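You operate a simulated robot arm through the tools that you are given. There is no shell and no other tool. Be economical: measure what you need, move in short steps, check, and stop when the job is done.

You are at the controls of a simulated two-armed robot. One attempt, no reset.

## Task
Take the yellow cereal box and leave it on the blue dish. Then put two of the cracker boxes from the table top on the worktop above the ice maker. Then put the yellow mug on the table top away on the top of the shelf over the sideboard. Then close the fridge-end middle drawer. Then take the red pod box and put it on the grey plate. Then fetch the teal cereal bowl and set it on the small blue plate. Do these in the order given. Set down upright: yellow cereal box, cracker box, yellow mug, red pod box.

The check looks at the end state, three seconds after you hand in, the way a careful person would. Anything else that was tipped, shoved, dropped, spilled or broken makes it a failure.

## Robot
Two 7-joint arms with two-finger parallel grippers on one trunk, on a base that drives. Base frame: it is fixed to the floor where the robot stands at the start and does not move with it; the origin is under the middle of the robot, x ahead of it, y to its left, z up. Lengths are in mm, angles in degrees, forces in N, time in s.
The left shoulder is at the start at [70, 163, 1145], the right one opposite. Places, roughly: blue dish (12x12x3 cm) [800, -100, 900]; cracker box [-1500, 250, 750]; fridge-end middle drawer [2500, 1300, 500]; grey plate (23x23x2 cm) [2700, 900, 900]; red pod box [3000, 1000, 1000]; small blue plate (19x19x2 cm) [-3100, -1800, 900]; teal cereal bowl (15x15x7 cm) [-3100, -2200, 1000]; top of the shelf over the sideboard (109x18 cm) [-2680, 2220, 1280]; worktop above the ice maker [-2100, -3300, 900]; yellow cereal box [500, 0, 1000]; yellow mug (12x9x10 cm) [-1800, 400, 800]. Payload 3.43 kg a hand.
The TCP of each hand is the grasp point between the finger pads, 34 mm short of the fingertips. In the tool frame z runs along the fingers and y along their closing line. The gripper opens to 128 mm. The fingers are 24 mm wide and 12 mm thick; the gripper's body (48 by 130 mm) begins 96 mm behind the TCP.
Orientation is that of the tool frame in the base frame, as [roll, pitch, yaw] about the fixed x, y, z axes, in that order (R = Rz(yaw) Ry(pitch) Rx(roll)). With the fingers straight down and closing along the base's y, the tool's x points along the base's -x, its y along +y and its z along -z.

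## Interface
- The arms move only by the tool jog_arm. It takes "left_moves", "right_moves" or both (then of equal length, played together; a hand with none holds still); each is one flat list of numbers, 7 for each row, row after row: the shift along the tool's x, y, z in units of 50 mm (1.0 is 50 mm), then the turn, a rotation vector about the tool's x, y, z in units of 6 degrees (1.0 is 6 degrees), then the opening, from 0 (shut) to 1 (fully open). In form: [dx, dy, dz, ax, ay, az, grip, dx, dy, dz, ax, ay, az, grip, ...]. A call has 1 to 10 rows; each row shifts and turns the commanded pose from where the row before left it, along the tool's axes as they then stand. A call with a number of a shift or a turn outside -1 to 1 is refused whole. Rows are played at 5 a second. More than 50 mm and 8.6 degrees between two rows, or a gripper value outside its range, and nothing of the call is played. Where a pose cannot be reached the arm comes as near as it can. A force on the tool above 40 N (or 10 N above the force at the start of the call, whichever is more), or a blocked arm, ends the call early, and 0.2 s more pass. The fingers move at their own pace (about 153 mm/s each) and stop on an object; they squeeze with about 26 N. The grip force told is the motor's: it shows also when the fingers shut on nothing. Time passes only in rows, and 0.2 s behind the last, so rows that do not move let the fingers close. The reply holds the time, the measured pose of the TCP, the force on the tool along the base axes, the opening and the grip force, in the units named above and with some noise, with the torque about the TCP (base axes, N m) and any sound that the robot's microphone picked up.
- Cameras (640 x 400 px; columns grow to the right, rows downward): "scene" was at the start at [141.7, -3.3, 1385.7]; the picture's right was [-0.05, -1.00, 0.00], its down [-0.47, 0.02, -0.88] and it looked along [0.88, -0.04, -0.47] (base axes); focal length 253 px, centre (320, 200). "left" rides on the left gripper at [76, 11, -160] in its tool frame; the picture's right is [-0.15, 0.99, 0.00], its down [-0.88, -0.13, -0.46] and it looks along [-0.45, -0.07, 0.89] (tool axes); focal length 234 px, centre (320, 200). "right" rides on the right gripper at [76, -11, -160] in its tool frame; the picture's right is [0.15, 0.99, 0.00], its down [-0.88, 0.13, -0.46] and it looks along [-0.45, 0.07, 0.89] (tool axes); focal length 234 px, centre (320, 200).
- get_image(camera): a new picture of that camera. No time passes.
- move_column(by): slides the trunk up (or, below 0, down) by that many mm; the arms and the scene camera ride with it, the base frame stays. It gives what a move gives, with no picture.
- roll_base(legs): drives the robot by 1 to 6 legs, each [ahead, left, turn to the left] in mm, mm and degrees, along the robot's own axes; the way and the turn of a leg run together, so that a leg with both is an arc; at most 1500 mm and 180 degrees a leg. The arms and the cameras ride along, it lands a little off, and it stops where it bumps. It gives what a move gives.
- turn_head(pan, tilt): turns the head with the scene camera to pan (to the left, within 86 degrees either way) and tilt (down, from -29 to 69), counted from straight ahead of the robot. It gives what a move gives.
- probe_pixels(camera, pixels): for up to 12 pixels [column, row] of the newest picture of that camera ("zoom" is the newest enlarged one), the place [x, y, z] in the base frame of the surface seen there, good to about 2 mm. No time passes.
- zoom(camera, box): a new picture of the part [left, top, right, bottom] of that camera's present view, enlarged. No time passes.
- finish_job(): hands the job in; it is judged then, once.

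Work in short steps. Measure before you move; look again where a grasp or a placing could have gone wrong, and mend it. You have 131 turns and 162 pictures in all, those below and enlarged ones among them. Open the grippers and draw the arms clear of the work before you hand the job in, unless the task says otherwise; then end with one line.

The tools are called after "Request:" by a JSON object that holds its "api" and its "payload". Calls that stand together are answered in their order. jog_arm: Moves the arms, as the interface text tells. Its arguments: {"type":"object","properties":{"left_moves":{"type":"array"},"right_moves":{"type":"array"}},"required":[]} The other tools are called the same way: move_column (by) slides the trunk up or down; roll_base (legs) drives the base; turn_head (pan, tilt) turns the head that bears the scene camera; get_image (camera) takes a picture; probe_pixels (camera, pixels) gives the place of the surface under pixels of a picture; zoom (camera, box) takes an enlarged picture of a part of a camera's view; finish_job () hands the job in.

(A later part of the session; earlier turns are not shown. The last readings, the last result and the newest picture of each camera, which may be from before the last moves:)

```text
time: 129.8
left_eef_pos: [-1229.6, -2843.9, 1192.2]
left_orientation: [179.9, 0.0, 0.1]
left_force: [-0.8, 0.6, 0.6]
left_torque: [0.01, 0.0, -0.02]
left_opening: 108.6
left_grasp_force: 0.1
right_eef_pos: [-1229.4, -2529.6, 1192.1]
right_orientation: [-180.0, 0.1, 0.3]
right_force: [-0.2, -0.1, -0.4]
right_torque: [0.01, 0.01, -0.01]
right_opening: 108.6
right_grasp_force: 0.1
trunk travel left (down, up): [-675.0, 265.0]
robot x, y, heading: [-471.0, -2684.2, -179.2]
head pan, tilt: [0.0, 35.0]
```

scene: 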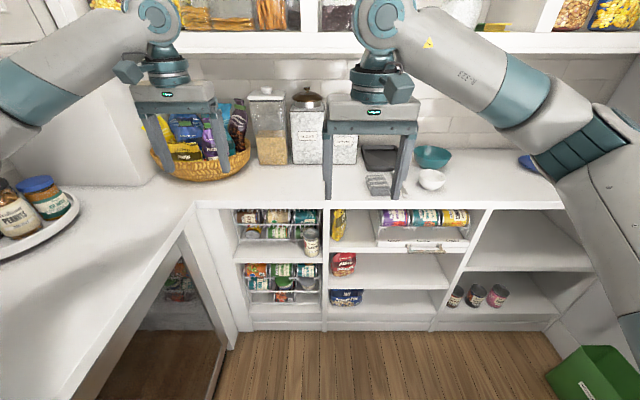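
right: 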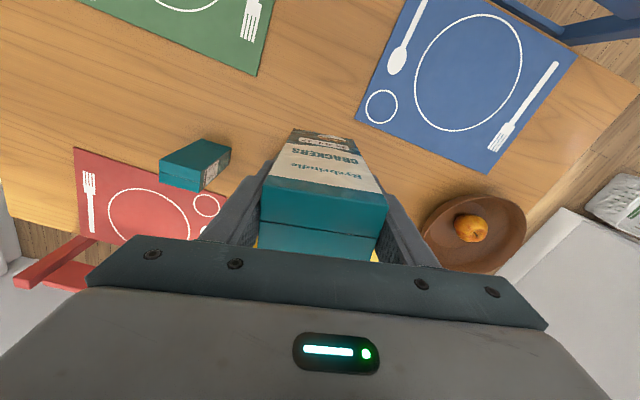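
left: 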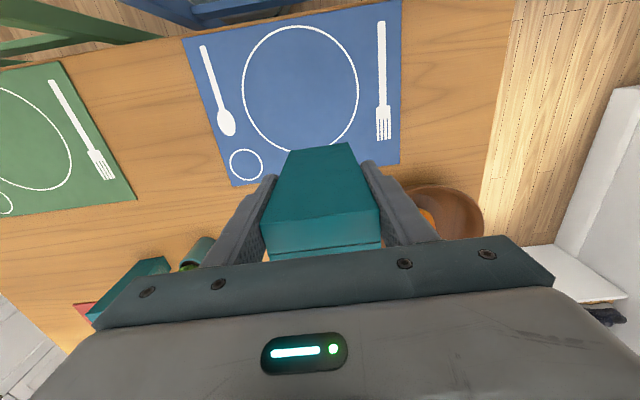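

Out. I sidestep right to y≈-720 and look at the passage along the table's left end.

Request:
{"api": "roll_base", "payload": {"legs": [[0, -1500, -0.6], [0, -460, 0]]}}

Request:
{"api": "get_image", "payload": {"camera": "scene"}}

```text
time: 139.6
left_eef_pos: [-1243.9, -896.3, 1193.6]
left_orientation: [179.9, 0.0, 0.1]
left_force: [-0.3, 0.3, 0.3]
left_torque: [-0.03, -0.02, 0.02]
left_opening: 108.6
left_grasp_force: 0.0
right_eef_pos: [-1244.8, -580.8, 1192.5]
right_orientation: [180.0, 0.1, 0.4]
right_force: [-0.1, 0.9, -0.4]
right_torque: [0.03, 0.0, 0.0]
right_opening: 108.9
right_grasp_force: 0.0
trunk travel left (down, up): [-675.0, 265.0]
robot x, y, heading: [-489.7, -730.4, -179.6]
head pan, tilt: [0.0, 35.0]
```

```text
116 pictures are left
```

scene: 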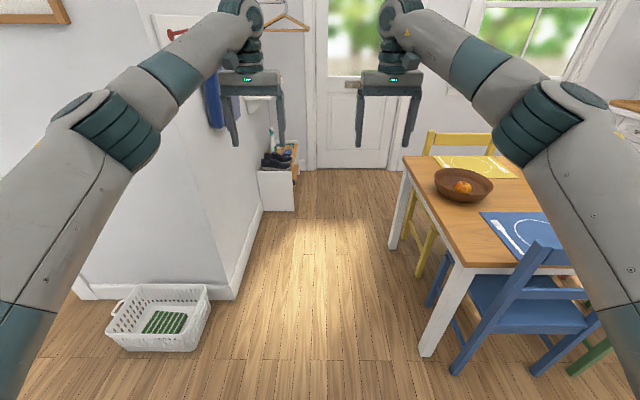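

Request:
{"api": "probe_pixels", "payload": {"camera": "scene", "pixels": [[236, 298], [262, 212], [295, 208], [426, 355], [392, 245], [405, 157], [462, 264], [420, 275], [345, 170], [212, 110], [245, 100], [430, 140]]}}

Request:
{"api": "zoom", "payload": {"camera": "scene", "box": [200, 60, 460, 260]}}

```text
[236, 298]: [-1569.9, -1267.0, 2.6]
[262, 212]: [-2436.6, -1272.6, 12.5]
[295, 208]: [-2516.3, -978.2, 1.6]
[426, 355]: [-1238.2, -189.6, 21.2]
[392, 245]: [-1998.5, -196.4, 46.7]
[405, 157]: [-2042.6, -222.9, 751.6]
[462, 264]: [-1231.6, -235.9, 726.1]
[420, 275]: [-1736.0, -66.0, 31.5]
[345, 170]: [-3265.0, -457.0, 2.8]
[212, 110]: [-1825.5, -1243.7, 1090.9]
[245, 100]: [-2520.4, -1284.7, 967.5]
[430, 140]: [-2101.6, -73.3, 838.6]
```

```text
2.00 times, centred on (330, 160) of scene
```

zoom: 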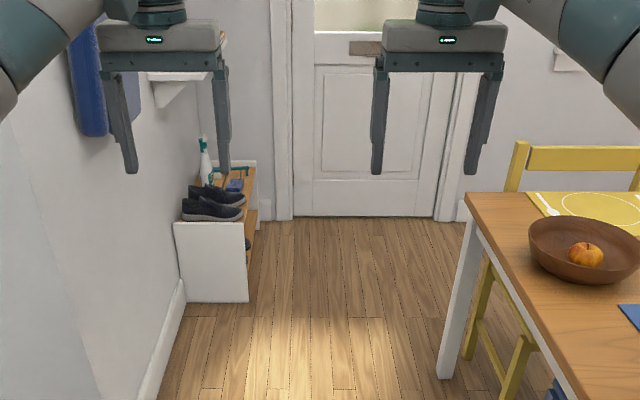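

Passage is y -1267…-235; far-side chairs' backs are at x≈-2110 and the far wall at -3265. I'll turn round here, then reverse along y≈-620 and sidestep behind the far chairs to face the mug.

Request:
{"api": "roll_base", "payload": {"legs": [[0, 0, 179.6], [0, 110, 0]]}}

```text
time: 148.1
left_eef_pos: [271.5, -471.4, 1192.0]
left_orientation: [180.0, 0.0, 179.1]
left_force: [-1.0, -0.5, 0.2]
left_torque: [0.01, -0.01, -0.01]
left_opening: 108.9
left_grasp_force: 0.1
right_eef_pos: [266.7, -786.7, 1193.0]
right_orientation: [179.9, 0.2, 179.4]
right_force: [-0.3, 0.0, -0.2]
right_torque: [0.0, 0.01, 0.01]
right_opening: 108.5
right_grasp_force: 0.0
trunk travel left (down, up): [-675.0, 265.0]
robot x, y, heading: [-485.6, -622.3, -0.5]
head pan, tilt: [0.0, 35.0]
```

Request:
{"api": "roll_base", "payload": {"legs": [[-1030, 0, 0.5], [-1020, 0, 0]]}}

Request:
{"api": "turn_head", "payload": {"pan": 45, "tilt": 35}}

Request:
{"api": "get_image", "payload": {"camera": "scene"}}

```text
time: 158.3
left_eef_pos: [-1790.3, -457.5, 1192.5]
left_orientation: [-180.0, -0.1, 178.7]
left_force: [-0.5, 0.2, 0.3]
left_torque: [0.03, -0.03, 0.01]
left_opening: 108.8
left_grasp_force: 0.0
right_eef_pos: [-1798.4, -773.1, 1191.8]
right_orientation: [179.9, 0.0, 178.9]
right_force: [-0.9, 0.1, 0.3]
right_torque: [-0.01, -0.01, 0.0]
right_opening: 109.0
right_grasp_force: 0.1
trunk travel left (down, up): [-675.0, 265.0]
robot x, y, heading: [-2552.8, -606.0, -1.0]
head pan, tilt: [0.0, 35.0]
```

```text
time: 159.4
left_eef_pos: [-1790.1, -457.5, 1193.3]
left_orientation: [179.9, -0.1, 178.7]
left_force: [0.1, -0.5, -0.2]
left_torque: [0.0, 0.0, 0.03]
left_opening: 108.8
left_grasp_force: 0.1
right_eef_pos: [-1799.1, -773.6, 1193.6]
right_orientation: [179.9, 0.1, 178.9]
right_force: [-0.3, -0.2, -1.4]
right_torque: [-0.01, 0.04, 0.01]
right_opening: 109.0
right_grasp_force: 0.0
trunk travel left (down, up): [-675.0, 265.0]
robot x, y, heading: [-2553.3, -601.8, -0.8]
head pan, tilt: [45.0, 35.0]
```

```text
114 pictures are left
```

scene: 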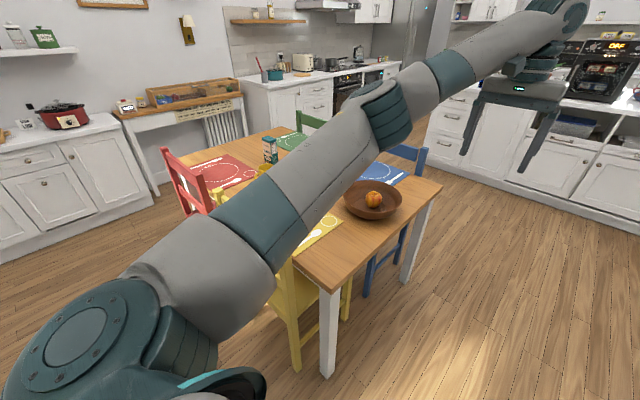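

I check the far chairs' back line, then sidestep.

Request:
{"api": "probe_pixels", "payload": {"camera": "scene", "pixels": [[297, 365], [165, 155], [215, 195], [50, 50], [5, 50], [75, 48], [45, 150], [40, 250], [105, 195], [60, 117], [130, 103], [100, 135]]}}

Request:
{"api": "roll_base", "payload": {"legs": [[0, 500, 0.9]]}}

```text
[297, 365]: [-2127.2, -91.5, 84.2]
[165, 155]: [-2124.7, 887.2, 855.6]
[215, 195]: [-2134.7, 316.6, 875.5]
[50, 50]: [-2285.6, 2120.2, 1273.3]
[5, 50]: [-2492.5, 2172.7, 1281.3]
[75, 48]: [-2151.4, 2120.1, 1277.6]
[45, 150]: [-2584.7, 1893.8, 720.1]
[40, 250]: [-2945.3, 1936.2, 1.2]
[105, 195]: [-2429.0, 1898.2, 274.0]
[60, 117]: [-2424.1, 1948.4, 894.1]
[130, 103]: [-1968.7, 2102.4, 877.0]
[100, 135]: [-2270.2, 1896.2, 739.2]
```

```text
time: 162.3
left_eef_pos: [-1788.9, 45.6, 1192.8]
left_orientation: [179.9, -0.1, 179.5]
left_force: [0.6, -0.5, 0.5]
left_torque: [0.03, -0.02, 0.01]
left_opening: 108.6
left_grasp_force: 0.1
right_eef_pos: [-1792.6, -269.9, 1192.8]
right_orientation: [179.9, 0.1, 179.7]
right_force: [-0.4, 0.9, 0.0]
right_torque: [0.01, 0.01, -0.02]
right_opening: 108.7
right_grasp_force: 0.1
trunk travel left (down, up): [-675.0, 265.0]
robot x, y, heading: [-2548.3, -110.6, -0.2]
head pan, tilt: [45.0, 35.0]
```

Request:
{"api": "roll_base", "payload": {"legs": [[0, 390, 0.2]]}}

Request:
{"api": "turn_head", "payload": {"pan": 0, "tilt": 40}}

Request:
{"api": "get_image", "payload": {"camera": "scene"}}

Request:
{"api": "get_image", "payload": {"camera": "left"}}

```text
time: 164.8
left_eef_pos: [-1789.5, 434.5, 1192.8]
left_orientation: [179.9, 0.0, 179.4]
left_force: [-0.5, 0.2, -0.7]
left_torque: [0.01, 0.01, 0.0]
left_opening: 108.8
left_grasp_force: 0.1
right_eef_pos: [-1792.1, 117.9, 1192.7]
right_orientation: [179.9, 0.1, 179.6]
right_force: [-0.3, 0.0, 0.0]
right_torque: [0.01, 0.03, 0.0]
right_opening: 108.6
right_grasp_force: 0.0
trunk travel left (down, up): [-675.0, 265.0]
robot x, y, heading: [-2545.3, 279.3, -0.0]
head pan, tilt: [45.0, 35.0]
```

```text
time: 165.9
left_eef_pos: [-1789.1, 434.0, 1192.9]
left_orientation: [179.8, -0.1, 179.4]
left_force: [0.4, -0.4, 0.7]
left_torque: [0.02, 0.02, 0.01]
left_opening: 108.5
left_grasp_force: 0.1
right_eef_pos: [-1792.6, 119.4, 1192.9]
right_orientation: [180.0, 0.1, 179.6]
right_force: [0.0, 0.3, 0.6]
right_torque: [-0.01, 0.03, -0.03]
right_opening: 109.0
right_grasp_force: 0.1
trunk travel left (down, up): [-675.0, 265.0]
robot x, y, heading: [-2547.2, 276.5, -0.0]
head pan, tilt: [0.0, 40.0]
```

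```text
113 pictures are left
```

scene: 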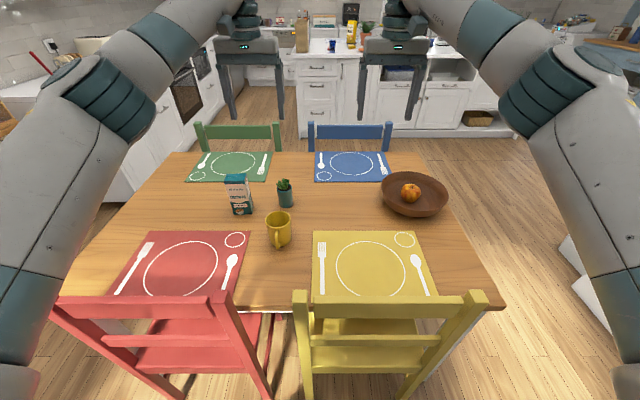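

```text
112 pictures are left
```

left: 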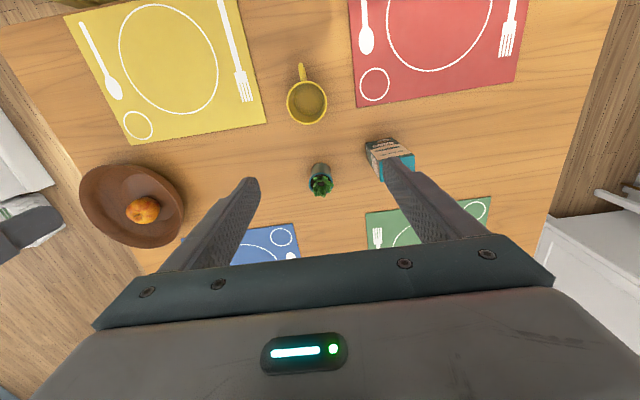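

Mug handle points toward me, so closing across y on the body works. I measure the mug.

Request:
{"api": "probe_pixels", "payload": {"camera": "left", "pixels": [[287, 103], [328, 103], [307, 83], [308, 121], [301, 68], [307, 103], [321, 178], [390, 150]]}}

Request:
{"api": "probe_pixels", "payload": {"camera": "scene", "pixels": [[266, 217], [291, 217], [278, 213], [278, 245], [268, 240], [289, 240], [279, 228]]}}

```text
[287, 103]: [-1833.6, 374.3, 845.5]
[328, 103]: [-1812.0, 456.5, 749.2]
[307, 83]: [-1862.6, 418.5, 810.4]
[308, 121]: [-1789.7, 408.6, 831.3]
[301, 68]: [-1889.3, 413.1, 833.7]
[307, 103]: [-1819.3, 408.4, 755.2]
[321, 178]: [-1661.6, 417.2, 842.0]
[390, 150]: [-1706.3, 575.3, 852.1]
```

```text
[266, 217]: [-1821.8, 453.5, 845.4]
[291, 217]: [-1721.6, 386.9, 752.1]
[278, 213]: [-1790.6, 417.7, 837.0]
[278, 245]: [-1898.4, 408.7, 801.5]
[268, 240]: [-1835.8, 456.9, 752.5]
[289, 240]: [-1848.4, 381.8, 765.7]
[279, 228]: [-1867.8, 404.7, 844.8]
```

Mug centre ≈(-1825,414), ø80, rim z 846. I move the left hand over it and descend partway, fully open.

Request:
{"api": "jog_arm", "payload": {"left_moves": [0.72, -0.4, 0, 0, 0, 0, 1, 0, 0, 0.95, 0, 0, 0, 1, 0, 0, 0.95, 0, 0, 0, 1, 0, 0, 0.95, 0, 0, 0, 1, 0, 0, 0.95, 0, 0, 0, 1, 0, 0, 0.9, 0, 0, 0, 1]}}

Request:
{"api": "get_image", "payload": {"camera": "left"}}

```text
time: 167.3
left_eef_pos: [-1825.2, 417.0, 956.6]
left_orientation: [179.8, 0.0, 179.4]
left_force: [-0.6, 0.3, -0.1]
left_torque: [0.02, 0.04, -0.04]
left_opening: 127.7
left_grasp_force: 0.0
right_eef_pos: [-1792.4, 119.5, 1191.8]
right_orientation: [-180.0, 0.0, 179.7]
right_force: [-0.6, 0.2, 0.3]
right_torque: [0.02, 0.02, 0.01]
right_opening: 109.0
right_grasp_force: 0.1
trunk travel left (down, up): [-675.0, 265.0]
robot x, y, heading: [-2546.8, 278.3, -0.2]
head pan, tilt: [0.0, 40.0]
```

```text
111 pictures are left
```

left: 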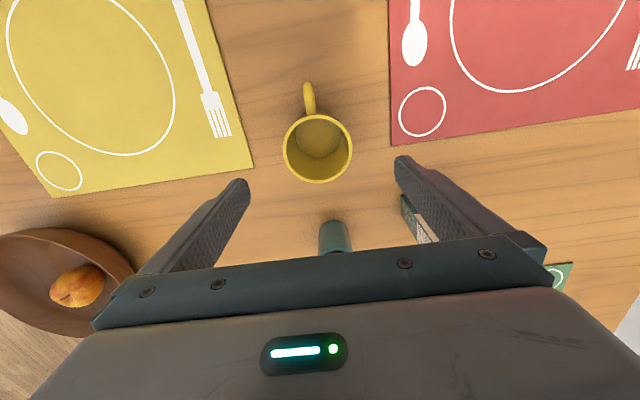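

Request:
{"api": "probe_pixels", "payload": {"camera": "left", "pixels": [[285, 150], [351, 150], [318, 182], [317, 116], [308, 86], [300, 175], [338, 172]]}}

```text
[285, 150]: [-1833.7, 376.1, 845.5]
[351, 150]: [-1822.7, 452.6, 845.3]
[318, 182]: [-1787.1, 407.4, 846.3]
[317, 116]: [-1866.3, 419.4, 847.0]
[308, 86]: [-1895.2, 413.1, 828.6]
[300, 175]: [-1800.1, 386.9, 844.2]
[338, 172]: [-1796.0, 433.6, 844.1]
```

Centre (-1827,414). Descend to z≈815, close, and lift.

Request:
{"api": "jog_arm", "payload": {"left_moves": [0.03, -0.06, 0.9, 0, 0, 0, 1, 0, 0, 0.95, 0, 0, 0, 1, 0, 0, 0.95, 0, 0, 0, 1, 0, 0, 0, 0, 0, 0, 1, 0, 0, 0, 0, 0, 0, 0, 0, 0, 0, 0, 0, 0, 0, 0, 0, 0, 0, 0, 0, 0]}}

Request:
{"api": "jog_arm", "payload": {"left_moves": [0, 0, -0.5, 0, 0, 0, 0, 0, 0, -0.9, 0, 0, 0, 0, 0, 0, -0.95, 0, 0, 0, 0, 0, 0, -0.95, 0, 0, 0, 0, 0, 0, -0.95, 0, 0, 0, 0, 0, 0, -0.95, 0, 0, 0, 0, 0, 0, -0.95, 0, 0, 0, 0]}}

Request:
{"api": "get_image", "payload": {"camera": "left"}}

```text
time: 168.9
left_eef_pos: [-1828.0, 411.9, 816.8]
left_orientation: [180.0, -0.1, 179.3]
left_force: [0.6, 0.9, 0.2]
left_torque: [-0.06, -0.05, 0.05]
left_opening: 81.1
left_grasp_force: 25.6
right_eef_pos: [-1793.4, 118.6, 1192.8]
right_orientation: [-180.0, 0.0, 179.6]
right_force: [0.0, -0.3, 0.0]
right_torque: [-0.01, 0.01, 0.02]
right_opening: 108.7
right_grasp_force: 0.0
trunk travel left (down, up): [-675.0, 265.0]
robot x, y, heading: [-2549.9, 282.6, 0.1]
head pan, tilt: [0.0, 40.0]
```

```text
time: 170.5
left_eef_pos: [-1828.4, 412.0, 1124.3]
left_orientation: [179.9, 0.0, 179.4]
left_force: [1.0, -0.1, -3.1]
left_torque: [0.01, -0.05, -0.03]
left_opening: 80.8
left_grasp_force: 25.5
right_eef_pos: [-1793.3, 117.2, 1192.3]
right_orientation: [179.8, 0.1, 179.6]
right_force: [0.1, -0.6, 0.5]
right_torque: [-0.03, -0.01, 0.0]
right_opening: 108.8
right_grasp_force: 0.0
trunk travel left (down, up): [-675.0, 265.0]
robot x, y, heading: [-2545.8, 277.4, -0.2]
head pan, tilt: [0.0, 40.0]
```

```text
110 pictures are left
```

left: 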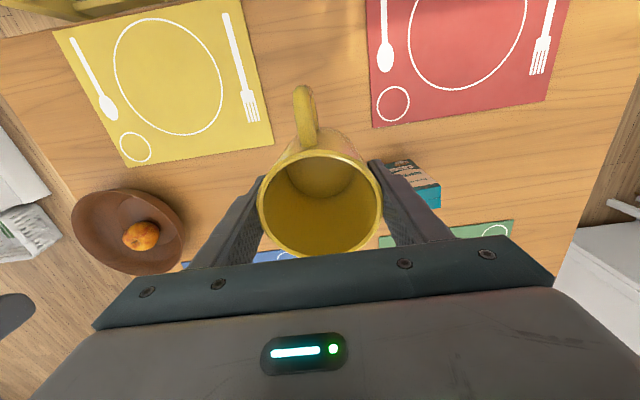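

Mug held (81 mm). I raise the trunk 250 mm, sidestep toward the sideboard and turn to face it.

Request:
{"api": "move_column", "payload": {"by": 250}}

Request:
{"api": "roll_base", "payload": {"legs": [[0, 570, 0], [0, 0, 90]]}}

Request:
{"api": "turn_head", "payload": {"pan": 0, "tilt": 25}}

Request:
{"api": "get_image", "payload": {"camera": "scene"}}

```text
time: 173.1
left_eef_pos: [-1827.8, 411.9, 1373.5]
left_orientation: [180.0, -0.1, 179.4]
left_force: [0.1, 0.4, -2.6]
left_torque: [-0.01, 0.0, 0.01]
left_opening: 80.9
left_grasp_force: 25.7
right_eef_pos: [-1792.1, 119.2, 1442.4]
right_orientation: [-180.0, -0.1, 179.5]
right_force: [0.1, -0.9, -0.3]
right_torque: [0.0, 0.01, 0.03]
right_opening: 108.8
right_grasp_force: 0.1
trunk travel left (down, up): [-925.0, 15.0]
robot x, y, heading: [-2546.2, 278.6, -0.1]
head pan, tilt: [0.0, 40.0]
```

```text
time: 180.1
left_eef_pos: [-2672.7, 1564.1, 1373.3]
left_orientation: [179.9, -0.1, -91.2]
left_force: [0.7, 0.1, -3.6]
left_torque: [-0.01, 0.0, -0.01]
left_opening: 81.0
left_grasp_force: 25.8
right_eef_pos: [-2378.1, 1596.1, 1442.3]
right_orientation: [179.9, 0.0, -91.1]
right_force: [0.5, -0.9, 0.1]
right_torque: [0.01, 0.03, 0.0]
right_opening: 108.7
right_grasp_force: 0.0
trunk travel left (down, up): [-925.0, 15.0]
robot x, y, heading: [-2546.8, 840.1, 89.2]
head pan, tilt: [0.0, 40.0]
```

```text
time: 180.9
left_eef_pos: [-2671.7, 1564.3, 1372.9]
left_orientation: [179.9, -0.1, -91.3]
left_force: [0.7, 0.0, -2.5]
left_torque: [0.03, -0.05, 0.01]
left_opening: 81.3
left_grasp_force: 25.7
right_eef_pos: [-2378.0, 1595.2, 1442.1]
right_orientation: [179.9, 0.1, -91.1]
right_force: [-0.1, -0.4, 0.9]
right_torque: [0.0, -0.01, -0.02]
right_opening: 108.7
right_grasp_force: 0.0
trunk travel left (down, up): [-925.0, 15.0]
robot x, y, heading: [-2545.2, 844.3, 89.1]
head pan, tilt: [0.0, 25.0]
```

```text
109 pictures are left
```

scene: 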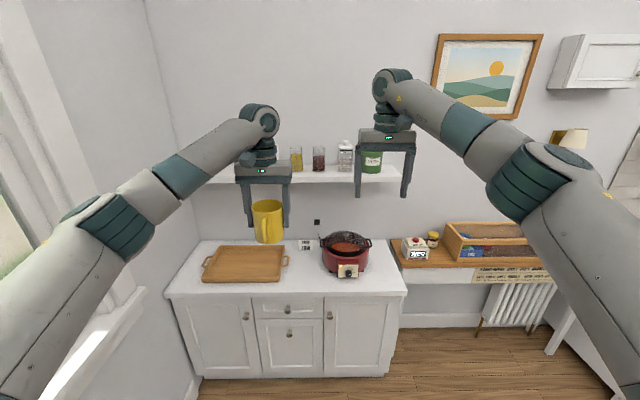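

The shelf's jars stand on its right half; I measure the free left part.

Request:
{"api": "zoom", "payload": {"camera": "scene", "box": [160, 110, 420, 260]}}

Request:
{"api": "probe_pixels", "payload": {"camera": "scene", "pixels": [[297, 180], [297, 171], [215, 181], [403, 178], [296, 155], [297, 165], [302, 177], [185, 180], [345, 160], [320, 120], [330, 180], [225, 177]]}}

```text
2.46 times, centred on (290, 185) of scene
```

zoom: 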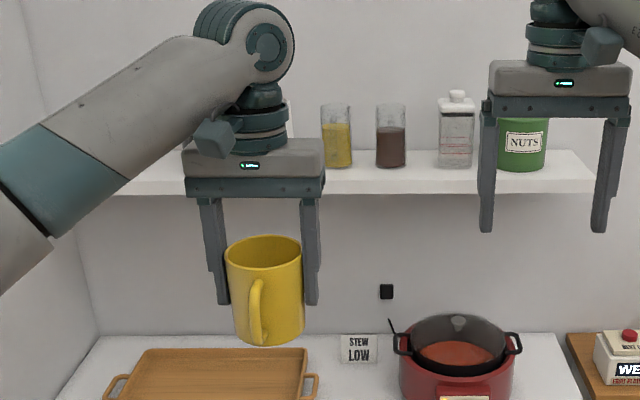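

```text
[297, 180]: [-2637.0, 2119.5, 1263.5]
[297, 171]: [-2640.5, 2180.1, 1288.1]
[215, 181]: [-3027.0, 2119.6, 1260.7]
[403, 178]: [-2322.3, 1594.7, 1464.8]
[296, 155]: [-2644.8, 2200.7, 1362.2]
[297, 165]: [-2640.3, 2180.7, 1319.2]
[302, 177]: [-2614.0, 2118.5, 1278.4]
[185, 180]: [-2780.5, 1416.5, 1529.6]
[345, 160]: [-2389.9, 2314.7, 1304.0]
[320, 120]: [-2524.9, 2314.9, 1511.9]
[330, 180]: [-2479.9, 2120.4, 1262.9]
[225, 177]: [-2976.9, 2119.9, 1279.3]
```

Shelf top z≈1281, y 2120–2310, free for x < -2690. I retract the right hand, raise the mug 45 mm, then drive closer and left.

Request:
{"api": "jog_arm", "payload": {"left_moves": [0, 0, -0.9, 0, 0, 0, 0, 0, 0, 0, 0, 0, 0, 0, 0, 0, 0, 0, 0, 0, 0, 0, 0, 0, 0, 0, 0, 0, 0, 0, 0, 0, 0, 0, 0], "right_moves": [0.95, 0, 0, 0, 0, 0, 0.85, 0.95, 0, 0, 0, 0, 0, 0.85, 0.95, 0, 0, 0, 0, 0, 0.85, 0.95, 0, 0, 0, 0, 0, 0.85, 0.95, 0, 0, 0, 0, 0, 0.85]}}

Request:
{"api": "roll_base", "payload": {"legs": [[0, 130, 0.9], [480, 0, 0]]}}

Request:
{"api": "get_image", "payload": {"camera": "scene"}}

Request:
{"api": "get_image", "payload": {"camera": "left"}}

```text
time: 182.1
left_eef_pos: [-2670.3, 1562.5, 1420.7]
left_orientation: [179.9, 0.1, -91.4]
left_force: [-0.1, -0.8, -2.7]
left_torque: [0.05, 0.02, 0.0]
left_opening: 81.1
left_grasp_force: 25.8
right_eef_pos: [-2381.6, 1356.2, 1442.7]
right_orientation: [179.9, 0.1, -91.0]
right_force: [-0.1, -0.1, 0.9]
right_torque: [0.03, 0.03, -0.03]
right_opening: 108.7
right_grasp_force: 0.0
trunk travel left (down, up): [-925.0, 15.0]
robot x, y, heading: [-2547.5, 844.6, 89.1]
head pan, tilt: [0.0, 25.0]
```

```text
time: 185.8
left_eef_pos: [-2812.6, 2043.7, 1420.4]
left_orientation: [179.9, 0.0, -90.6]
left_force: [-0.2, -0.6, -2.6]
left_torque: [0.06, -0.03, 0.0]
left_opening: 80.9
left_grasp_force: 26.4
right_eef_pos: [-2521.0, 1843.0, 1443.8]
right_orientation: [179.9, 0.1, -90.2]
right_force: [-0.1, 0.1, 0.0]
right_torque: [-0.01, -0.03, -0.01]
right_opening: 109.2
right_grasp_force: 0.0
trunk travel left (down, up): [-925.0, 15.0]
robot x, y, heading: [-2673.2, 1325.7, 90.2]
head pan, tilt: [0.0, 25.0]
```

```text
107 pictures are left
```

scene: 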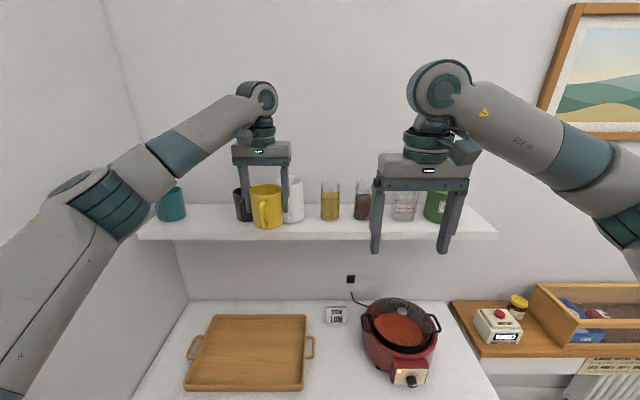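

```text
106 pictures are left
```

left: 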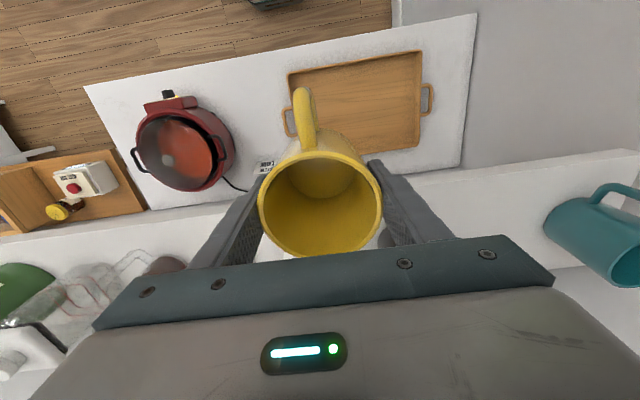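

More things stand behind the mug: a dark cup (243,205), a white jar (294,200) and a teal mug (170,203). I measure the free gap.

Request:
{"api": "zoom", "payload": {"camera": "scene", "box": [130, 150, 390, 260]}}

Request:
{"api": "probe_pixels", "payload": {"camera": "scene", "pixels": [[238, 210], [238, 195], [294, 215], [300, 205], [170, 205], [184, 203], [210, 215], [210, 232], [160, 200], [186, 195], [145, 232], [322, 205]]}}

```text
2.46 times, centred on (260, 205) of scene
```

zoom: 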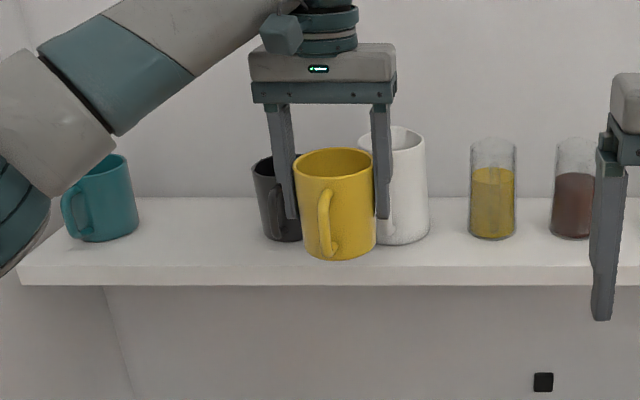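

```text
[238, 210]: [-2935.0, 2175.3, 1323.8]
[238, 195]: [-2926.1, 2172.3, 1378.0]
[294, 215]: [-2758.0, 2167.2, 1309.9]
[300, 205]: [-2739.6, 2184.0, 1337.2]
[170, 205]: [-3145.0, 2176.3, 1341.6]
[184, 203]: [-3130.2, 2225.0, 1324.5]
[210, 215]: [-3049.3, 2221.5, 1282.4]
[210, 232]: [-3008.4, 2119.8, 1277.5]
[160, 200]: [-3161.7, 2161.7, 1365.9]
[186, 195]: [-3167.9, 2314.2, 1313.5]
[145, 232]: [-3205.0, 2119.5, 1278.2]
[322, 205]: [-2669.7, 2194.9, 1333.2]
```

The gap between teal mug (x≤-3128) and dark cup (x≥-2935) is right for the mug at x≈-3032. I check where my left elbow is relative to the left wall.

Request:
{"api": "probe_pixels", "payload": {"camera": "scene", "pixels": [[60, 188], [90, 185], [110, 215], [50, 215], [20, 270], [30, 100], [150, 270], [100, 195]]}}

```text
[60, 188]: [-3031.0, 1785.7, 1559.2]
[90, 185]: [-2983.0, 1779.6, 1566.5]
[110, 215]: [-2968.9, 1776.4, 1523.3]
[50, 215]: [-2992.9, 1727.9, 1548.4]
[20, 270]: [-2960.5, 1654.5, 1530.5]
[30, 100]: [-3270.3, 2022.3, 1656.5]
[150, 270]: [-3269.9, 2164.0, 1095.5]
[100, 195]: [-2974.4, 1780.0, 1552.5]
```

Elbow outer edge is at x≈-3040, wall at -3270. I shift base left 120 mm, hand left 100 mm, then check the elbow.

Request:
{"api": "roll_base", "payload": {"legs": [[0, 120, 0]]}}

Request:
{"api": "jog_arm", "payload": {"left_moves": [0, 0.7, 0, 0, 0, 0, 0, 0, 0.7, 0, 0, 0, 0, 0, 0, 0.6, 0, 0, 0, 0, 0]}}

Request:
{"api": "get_image", "payload": {"camera": "scene"}}

```text
time: 187.1
left_eef_pos: [-2923.8, 2046.0, 1419.5]
left_orientation: [179.7, -0.1, -90.7]
left_force: [0.2, 0.6, -2.8]
left_torque: [0.02, 0.04, 0.0]
left_opening: 81.2
left_grasp_force: 25.8
right_eef_pos: [-2631.2, 1842.5, 1442.0]
right_orientation: [179.8, 0.1, -90.4]
right_force: [0.7, -0.6, 0.4]
right_torque: [0.0, 0.07, -0.02]
right_opening: 108.8
right_grasp_force: 0.0
trunk travel left (down, up): [-925.0, 15.0]
robot x, y, heading: [-2796.0, 1323.7, 89.7]
head pan, tilt: [0.0, 25.0]
```

```text
time: 187.8
left_eef_pos: [-3030.4, 2046.2, 1418.4]
left_orientation: [-179.9, 0.0, -90.7]
left_force: [0.3, 0.4, -2.9]
left_torque: [0.05, -0.01, -0.03]
left_opening: 81.2
left_grasp_force: 25.9
right_eef_pos: [-2637.4, 1843.8, 1441.6]
right_orientation: [-179.9, 0.0, -90.5]
right_force: [-1.5, -0.2, 0.6]
right_torque: [0.0, -0.02, 0.04]
right_opening: 109.1
right_grasp_force: 0.1
trunk travel left (down, up): [-925.0, 15.0]
robot x, y, heading: [-2792.6, 1324.6, 90.0]
head pan, tilt: [0.0, 25.0]
```

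```text
104 pictures are left
```

scene: 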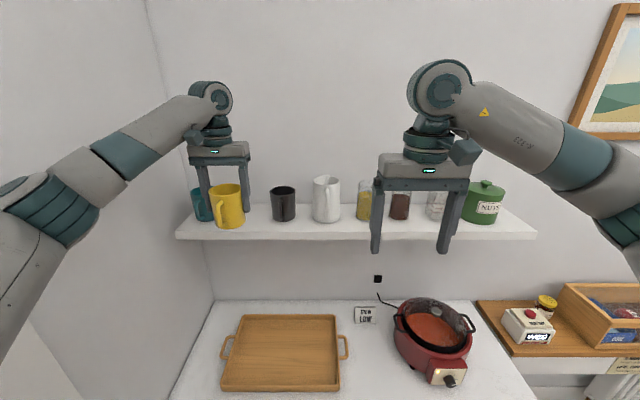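

Request:
{"api": "probe_pixels", "payload": {"camera": "scene", "pixels": [[30, 195], [10, 210], [60, 205], [199, 212], [200, 190], [273, 205], [274, 190], [258, 215], [194, 205], [275, 212]]}}

Request:
{"api": "zoom", "payload": {"camera": "scene", "box": [170, 140, 350, 250]}}

```text
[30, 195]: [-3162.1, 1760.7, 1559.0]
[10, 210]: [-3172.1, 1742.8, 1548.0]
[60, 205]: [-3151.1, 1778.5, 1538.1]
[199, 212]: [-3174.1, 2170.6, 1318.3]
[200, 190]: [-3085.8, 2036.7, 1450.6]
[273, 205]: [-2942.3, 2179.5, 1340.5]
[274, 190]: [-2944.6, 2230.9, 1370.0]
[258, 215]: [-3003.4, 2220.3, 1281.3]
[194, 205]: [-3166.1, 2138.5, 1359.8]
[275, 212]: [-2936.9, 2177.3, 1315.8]
```

```text
3.56 times, centred on (260, 195) of scene
```

zoom: 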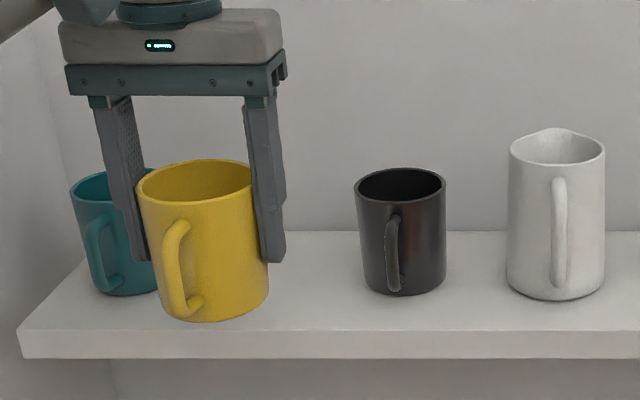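

Elbow still ~85 mm from the wall. I drive forward 174 mm to bring the mug over the shelf gap.

Request:
{"api": "roll_base", "payload": {"legs": [[174, 0, 0]]}}

Request:
{"api": "zoom", "payload": {"camera": "scene", "box": [140, 120, 380, 280]}}

Request:
{"api": "get_image", "payload": {"camera": "left"}}

```text
time: 189.3
left_eef_pos: [-3027.8, 2215.4, 1421.8]
left_orientation: [179.9, 0.1, -90.6]
left_force: [0.3, -0.3, -3.1]
left_torque: [0.03, -0.01, 0.02]
left_opening: 80.9
left_grasp_force: 26.0
right_eef_pos: [-2637.3, 2011.7, 1443.5]
right_orientation: [-180.0, 0.2, -90.3]
right_force: [-1.2, -0.2, 0.3]
right_torque: [0.05, 0.0, 0.03]
right_opening: 109.0
right_grasp_force: 0.0
trunk travel left (down, up): [-925.0, 15.0]
robot x, y, heading: [-2796.3, 1499.2, 90.0]
head pan, tilt: [0.0, 25.0]
```

```text
2.50 times, centred on (260, 200) of scene
```

zoom: 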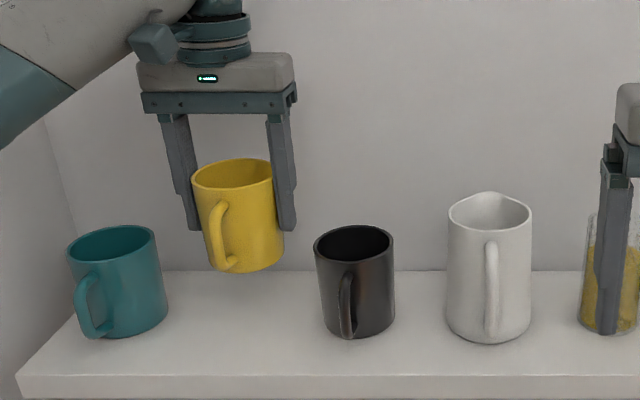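

```text
101 pictures are left
```

left: 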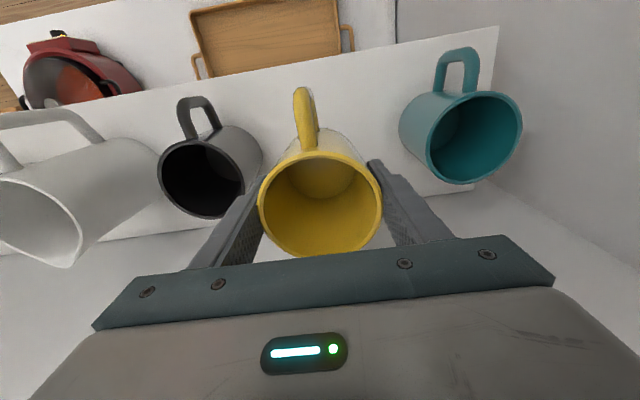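

I verify clearances from the wrist camera before lowering.

Request:
{"api": "probe_pixels", "payload": {"camera": "left", "pixels": [[246, 175], [260, 160], [402, 120], [425, 160], [160, 175], [518, 125], [475, 95], [460, 182], [205, 140], [380, 240]]}}

```text
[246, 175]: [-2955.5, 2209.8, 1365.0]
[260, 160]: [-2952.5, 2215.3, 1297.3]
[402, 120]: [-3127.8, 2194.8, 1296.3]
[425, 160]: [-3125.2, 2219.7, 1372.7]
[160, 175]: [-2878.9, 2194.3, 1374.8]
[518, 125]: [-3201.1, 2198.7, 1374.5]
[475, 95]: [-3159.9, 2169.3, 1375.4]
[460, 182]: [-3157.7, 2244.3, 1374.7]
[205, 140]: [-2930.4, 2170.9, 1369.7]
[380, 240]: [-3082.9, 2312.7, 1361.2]
```

Gap is -3124…-2956; I shift 12 mm to its middle and lower.

Request:
{"api": "jog_arm", "payload": {"left_moves": [0, 0.24, 0, 0, 0, 0, 0, 0, 0, 0, 0, 0, 0, 0, 0, 0, 0.7, 0, 0, 0, 0, 0, 0, 0.45, 0, 0, 0, 0, 0, 0, 0.12, 0, 0, 0, 0, 0, 0, 0, 0, 0, 0, 0]}}

```text
time: 190.7
left_eef_pos: [-3033.4, 2219.7, 1356.5]
left_orientation: [179.8, -0.1, -90.7]
left_force: [-0.5, 0.0, -4.1]
left_torque: [-0.03, 0.0, -0.02]
left_opening: 80.9
left_grasp_force: 25.7
right_eef_pos: [-2631.0, 2015.7, 1441.6]
right_orientation: [179.7, 0.1, -90.3]
right_force: [0.7, 0.0, 0.0]
right_torque: [-0.03, 0.02, 0.0]
right_opening: 108.7
right_grasp_force: 0.1
trunk travel left (down, up): [-925.0, 15.0]
robot x, y, heading: [-2791.1, 1499.2, 90.1]
head pan, tilt: [0.0, 25.0]
```

Request:
{"api": "jog_arm", "payload": {"left_moves": [0, 0.05, 0.08, 0, 0, 0, 0, 0, 0, 0.05, 0, 0, 0, 0, 0, 0, 0, 0, 0, 0, 0]}}

Request:
{"api": "zoom", "payload": {"camera": "scene", "box": [140, 120, 380, 280]}}

```text
time: 191.5
left_eef_pos: [-3034.3, 2218.4, 1350.9]
left_orientation: [179.6, 0.0, -90.7]
left_force: [-0.2, 0.9, -3.2]
left_torque: [-0.02, 0.01, 0.03]
left_opening: 80.9
left_grasp_force: 25.8
right_eef_pos: [-2628.0, 2015.6, 1442.5]
right_orientation: [179.6, 0.0, -90.3]
right_force: [0.7, -1.3, -1.0]
right_torque: [-0.02, -0.04, 0.03]
right_opening: 108.6
right_grasp_force: 0.1
trunk travel left (down, up): [-925.0, 15.0]
robot x, y, heading: [-2794.5, 1498.0, 89.8]
head pan, tilt: [0.0, 25.0]
```

```text
2.50 times, centred on (260, 200) of scene
```

zoom: 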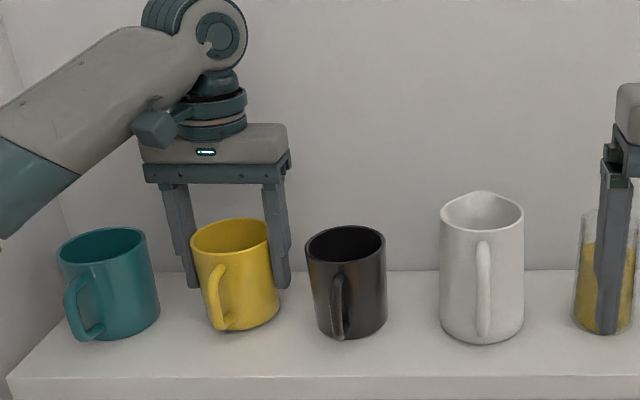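

Request:
{"api": "jog_arm", "payload": {"left_moves": [0, 0, 0.06, 0, 0, 0, 0, 0, 0, 0.03, 0, 0, 0, 0, 0, 0, 0, 0, 0, 0, 0]}}

```text
time: 192.3
left_eef_pos: [-3033.9, 2219.0, 1347.7]
left_orientation: [179.6, 0.0, -90.7]
left_force: [-3.2, -0.1, 3.5]
left_torque: [-0.01, -0.07, 0.0]
left_opening: 80.9
left_grasp_force: 25.8
right_eef_pos: [-2627.9, 2014.1, 1441.9]
right_orientation: [179.6, 0.1, -90.2]
right_force: [0.2, -0.3, -0.1]
right_torque: [-0.02, 0.01, -0.02]
right_opening: 108.6
right_grasp_force: 0.1
trunk travel left (down, up): [-925.0, 15.0]
robot x, y, heading: [-2793.7, 1496.2, 90.1]
head pan, tilt: [0.0, 25.0]
```

Contact. Open to 100 mm and raise straight up.

Request:
{"api": "jog_arm", "payload": {"left_moves": [0, 0, 0.02, 0, 0, 0, 0, 0, 0, 0, 0, 0, 0, 0.77, 0, 0, 0, 0, 0, 0, 0.77, 0, 0, -0.4, 0, 0, 0, 0.77, 0, 0, -0.7, 0, 0, 0, 0.77, 0, 0, -0.7, 0, 0, 0, 0.77, 0, 0, -0.3, 0, 0, 0, 0.77]}}

Request:
{"api": "zoom", "payload": {"camera": "scene", "box": [140, 120, 380, 280]}}

```text
time: 193.9
left_eef_pos: [-3040.9, 2218.6, 1449.9]
left_orientation: [179.8, -0.1, -90.6]
left_force: [0.2, -0.3, -0.3]
left_torque: [0.02, 0.04, 0.0]
left_opening: 98.5
left_grasp_force: 0.1
right_eef_pos: [-2636.3, 2015.9, 1441.5]
right_orientation: [179.9, 0.2, -90.2]
right_force: [-0.3, 0.6, 0.4]
right_torque: [-0.03, 0.02, 0.01]
right_opening: 108.7
right_grasp_force: 0.1
trunk travel left (down, up): [-925.0, 15.0]
robot x, y, heading: [-2800.1, 1494.8, 90.0]
head pan, tilt: [0.0, 25.0]
```

```text
2.50 times, centred on (260, 200) of scene
```

zoom: 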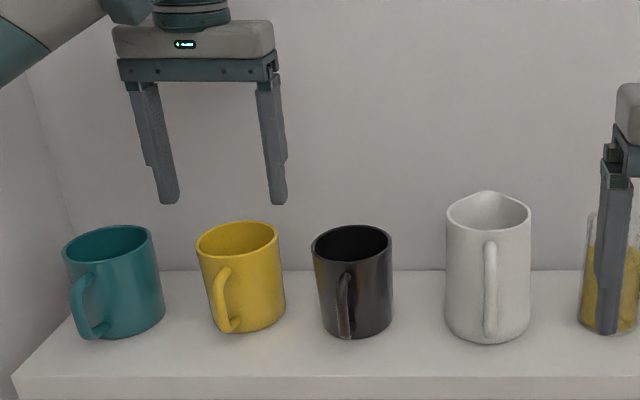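

Mug stands upright between its neighbours. I back off, turn to face +x and look for the route to the kitchen side.

Request:
{"api": "roll_base", "payload": {"legs": [[-640, -100, 0], [0, 0, -90]]}}

Request:
{"api": "turn_head", "payload": {"pan": 15, "tilt": 25}}

Request:
{"api": "get_image", "payload": {"camera": "scene"}}

```text
time: 201.3
left_eef_pos: [-1976.1, 1121.8, 1449.5]
left_orientation: [179.9, -0.2, -179.7]
left_force: [1.0, -0.1, -0.4]
left_torque: [0.0, 0.0, -0.02]
left_opening: 98.4
left_grasp_force: 0.0
right_eef_pos: [-2172.8, 713.6, 1442.4]
right_orientation: [179.9, 0.2, -179.4]
right_force: [-0.7, -0.2, -0.4]
right_torque: [-0.01, -0.01, 0.01]
right_opening: 108.9
right_grasp_force: 0.0
trunk travel left (down, up): [-925.0, 15.0]
robot x, y, heading: [-2687.7, 862.1, 1.0]
head pan, tilt: [0.0, 25.0]
```

```text
time: 202.1
left_eef_pos: [-1977.0, 1121.2, 1448.8]
left_orientation: [180.0, -0.1, -179.7]
left_force: [0.8, 0.2, -0.1]
left_torque: [0.0, 0.0, 0.01]
left_opening: 98.6
left_grasp_force: 0.0
right_eef_pos: [-2174.1, 713.9, 1442.7]
right_orientation: [179.9, 0.0, -179.4]
right_force: [-0.2, -0.5, 0.2]
right_torque: [0.01, -0.02, -0.01]
right_opening: 108.8
right_grasp_force: 0.1
trunk travel left (down, up): [-925.0, 15.0]
robot x, y, heading: [-2690.8, 862.0, 0.8]
head pan, tilt: [15.0, 25.0]
```

```text
98 pictures are left
```

scene: 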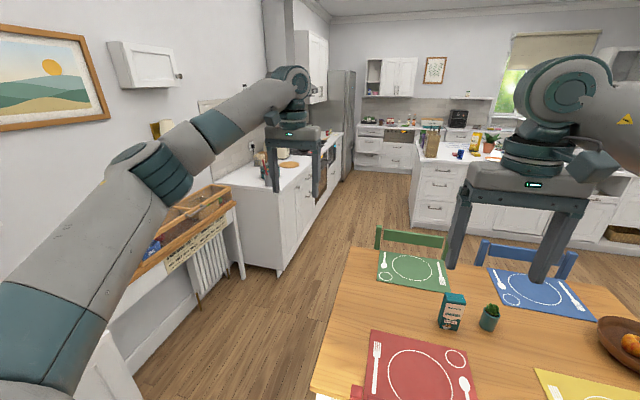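

Request:
{"api": "zoom", "payload": {"camera": "scene", "box": [310, 80, 500, 220]}}

Request:
{"api": "probe_pixels", "payload": {"camera": "scene", "pixels": [[276, 272], [245, 275], [330, 190], [345, 180], [410, 225], [415, 175], [360, 165], [300, 385], [345, 370], [190, 240], [380, 250], [355, 140]]}}

```text
2.86 times, centred on (405, 150) of scene
```

zoom: 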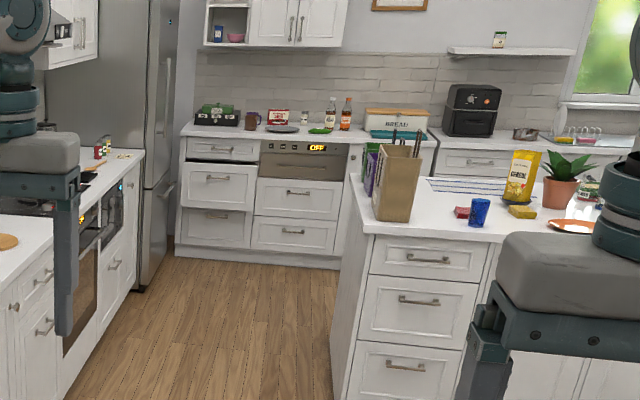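

```text
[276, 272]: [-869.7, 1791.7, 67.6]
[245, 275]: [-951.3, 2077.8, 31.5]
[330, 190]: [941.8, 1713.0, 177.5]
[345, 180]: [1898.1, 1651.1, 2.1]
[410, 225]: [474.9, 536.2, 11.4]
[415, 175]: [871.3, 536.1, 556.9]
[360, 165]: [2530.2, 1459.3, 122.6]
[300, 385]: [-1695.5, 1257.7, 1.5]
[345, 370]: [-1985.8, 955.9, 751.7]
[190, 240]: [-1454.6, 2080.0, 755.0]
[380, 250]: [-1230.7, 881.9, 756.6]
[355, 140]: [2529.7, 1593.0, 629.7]
```

Corridor to the far drawers is clear (island end y=536, stove counter front y≈1710–1790). I drive round the table.

Request:
{"api": "roll_base", "payload": {"legs": [[0, 560, -0.8], [1000, 0, 0], [900, 0, 0]]}}

```text
time: 214.3
left_eef_pos: [-85.3, 1651.4, 1449.8]
left_orientation: [180.0, -0.1, 178.8]
left_force: [1.3, -0.4, 0.0]
left_torque: [0.0, 0.03, 0.03]
left_opening: 98.7
left_grasp_force: 0.0
right_eef_pos: [-293.2, 1249.0, 1442.9]
right_orientation: [179.9, 0.1, 179.1]
right_force: [-0.8, -0.1, 0.1]
right_torque: [-0.02, -0.04, -0.01]
right_opening: 108.9
right_grasp_force: 0.0
trunk travel left (down, up): [-925.0, 15.0]
robot x, y, heading: [-806.7, 1409.7, -0.8]
head pan, tilt: [15.0, 25.0]
```

Request:
{"api": "roll_base", "payload": {"legs": [[0, -280, 0.8], [1200, 0, 0], [1150, 0, 0]]}}

Request:
{"api": "turn_head", "payload": {"pan": 0, "tilt": 30}}

Request:
{"api": "get_image", "payload": {"camera": "scene"}}

```text
time: 227.5
left_eef_pos: [2274.2, 1390.8, 1449.9]
left_orientation: [179.9, 0.1, 179.6]
left_force: [-0.1, -0.4, 1.6]
left_torque: [0.01, -0.06, 0.0]
left_opening: 98.6
left_grasp_force: 0.0
right_eef_pos: [2074.9, 985.1, 1443.5]
right_orientation: [180.0, 0.2, 179.9]
right_force: [0.3, 0.1, -0.7]
right_torque: [0.02, 0.0, 0.05]
right_opening: 108.7
right_grasp_force: 0.1
trunk travel left (down, up): [-925.0, 15.0]
robot x, y, heading: [1559.1, 1140.4, 0.2]
head pan, tilt: [15.0, 25.0]
```

```text
time: 228.3
left_eef_pos: [2276.7, 1391.8, 1448.8]
left_orientation: [179.9, -0.1, 179.6]
left_force: [1.0, -0.3, 0.4]
left_torque: [0.02, -0.01, 0.03]
left_opening: 98.7
left_grasp_force: 0.1
right_eef_pos: [2074.6, 986.3, 1441.6]
right_orientation: [179.8, 0.2, 180.0]
right_force: [0.3, -1.0, 0.1]
right_torque: [0.03, 0.02, 0.02]
right_opening: 108.9
right_grasp_force: 0.2
trunk travel left (down, up): [-925.0, 15.0]
robot x, y, heading: [1551.9, 1144.3, 0.2]
head pan, tilt: [0.0, 30.0]
```

```text
96 pictures are left
```

scene: 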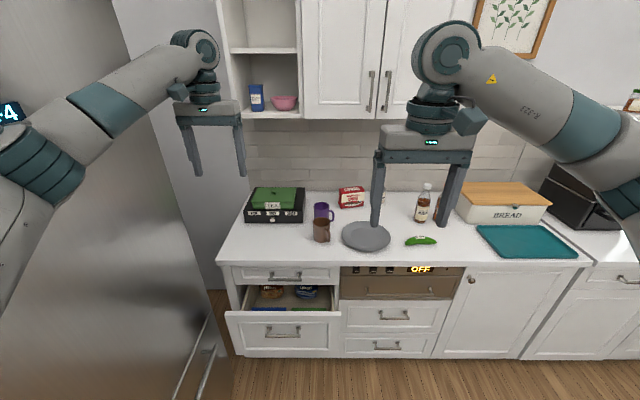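

The middle drawer under (285,300) is open. I measure its front, the cabinet face, and the worktop objects.

Request:
{"api": "probe_pixels", "payload": {"camera": "scene", "pixels": [[285, 320], [235, 313], [338, 313], [285, 350], [283, 335], [285, 275], [395, 317], [285, 308], [285, 265], [350, 197], [366, 236], [345, 237]]}}

Request:
{"api": "zoom", "payload": {"camera": "scene", "box": [210, 170, 450, 370]}}

```text
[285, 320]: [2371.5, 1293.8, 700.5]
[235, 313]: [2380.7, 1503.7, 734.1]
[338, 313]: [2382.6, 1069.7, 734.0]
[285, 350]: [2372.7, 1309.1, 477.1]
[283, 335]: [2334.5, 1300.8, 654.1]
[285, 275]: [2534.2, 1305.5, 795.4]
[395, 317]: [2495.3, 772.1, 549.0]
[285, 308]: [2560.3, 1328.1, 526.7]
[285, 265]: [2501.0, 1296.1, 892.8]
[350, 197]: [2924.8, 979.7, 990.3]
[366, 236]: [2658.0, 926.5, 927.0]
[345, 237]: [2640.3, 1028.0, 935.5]
```

```text
2.00 times, centred on (330, 270) of scene
```

zoom: 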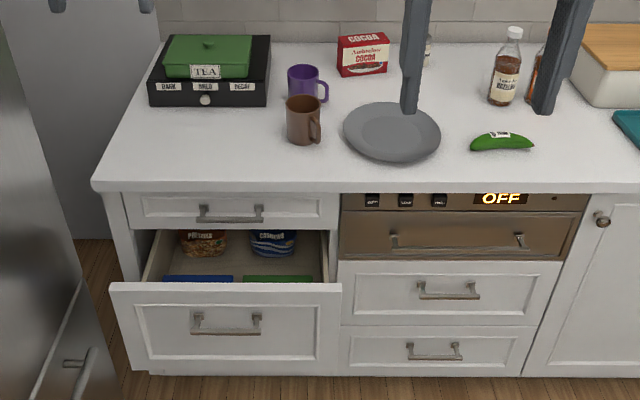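

The drawer front is at x≈2372 (closed face ≈2530), z 430–734. I'll push it with closed left fingertips pitched 45°, at (y 1300, z≈700) above the handle. First lower the trunk and pitch the hand.

Request:
{"api": "move_column", "payload": {"by": -310}}

Request:
{"api": "jog_arm", "payload": {"left_moves": [0.5, 0, 0, 0, -0.94, 0, 0, 0.5, 0, 0, 0, -0.94, 0, 0, 0.4, 0, 0, 0, -0.94, 0, 0, 0, 0, 0, 0, -0.94, 0, 0, 0, 0, 0, 0, -0.94, 0, 0, 0, 0, 0, 0, -0.94, 0, 0, 0, 0, 0, 0, -0.93, 0, 0, 0, 0, 0, 0, -0.93, 0, 0]}}

```text
time: 231.4
left_eef_pos: [2275.1, 1391.5, 1138.1]
left_orientation: [179.9, -0.1, 179.6]
left_force: [0.0, 0.2, 0.3]
left_torque: [-0.02, 0.0, -0.01]
left_opening: 98.5
left_grasp_force: 0.0
right_eef_pos: [2074.4, 985.6, 1133.3]
right_orientation: [179.9, 0.1, -179.9]
right_force: [-0.2, 0.4, 0.3]
right_torque: [-0.01, -0.01, -0.04]
right_opening: 108.8
right_grasp_force: 0.0
trunk travel left (down, up): [-615.0, 325.0]
robot x, y, heading: [1556.1, 1142.6, -0.0]
head pan, tilt: [0.0, 30.0]
```

```text
time: 233.4
left_eef_pos: [2299.4, 1255.5, 1134.1]
left_orientation: [179.7, 45.2, 169.7]
left_force: [-0.7, 0.9, 0.5]
left_torque: [-0.05, 0.01, -0.04]
left_opening: 0.1
left_grasp_force: 25.9
right_eef_pos: [2103.2, 883.4, 1134.2]
right_orientation: [180.0, 0.5, 170.6]
right_force: [-0.4, -0.4, 0.3]
right_torque: [-0.01, -0.03, 0.05]
right_opening: 108.6
right_grasp_force: 0.0
trunk travel left (down, up): [-615.0, 325.0]
robot x, y, heading: [1621.1, 1124.0, -9.0]
head pan, tilt: [0.0, 30.0]
stopped in row 8 (left hand): the arm was blocked; the commanded pose is now the measured one
```

The robot got turned by -9° — the left arm pushed against something, probably the fridge. I look.

Request:
{"api": "turn_head", "payload": {"pan": 40, "tilt": 25}}

Request:
{"api": "get_image", "payload": {"camera": "scene"}}

```text
time: 234.4
left_eef_pos: [2297.0, 1257.4, 1133.8]
left_orientation: [179.4, 44.9, 169.4]
left_force: [0.3, -0.2, 0.4]
left_torque: [0.0, 0.0, 0.0]
left_opening: 0.1
left_grasp_force: 26.3
right_eef_pos: [2102.9, 883.5, 1130.7]
right_orientation: [179.4, 0.3, 171.0]
right_force: [0.5, -0.3, 0.9]
right_torque: [-0.02, 0.01, 0.01]
right_opening: 108.8
right_grasp_force: 0.0
trunk travel left (down, up): [-615.0, 325.0]
robot x, y, heading: [1616.8, 1121.5, -8.9]
head pan, tilt: [40.0, 25.0]
```

```text
94 pictures are left
```

scene: 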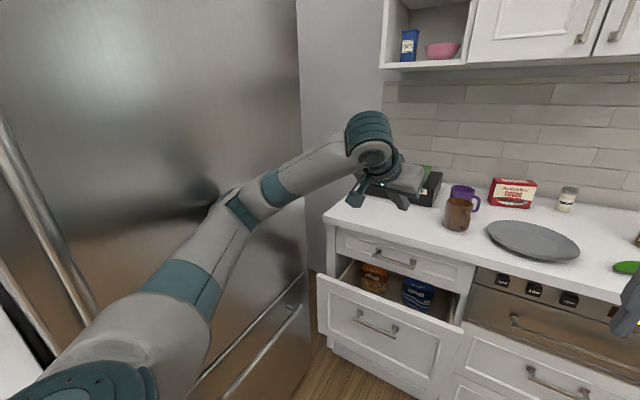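

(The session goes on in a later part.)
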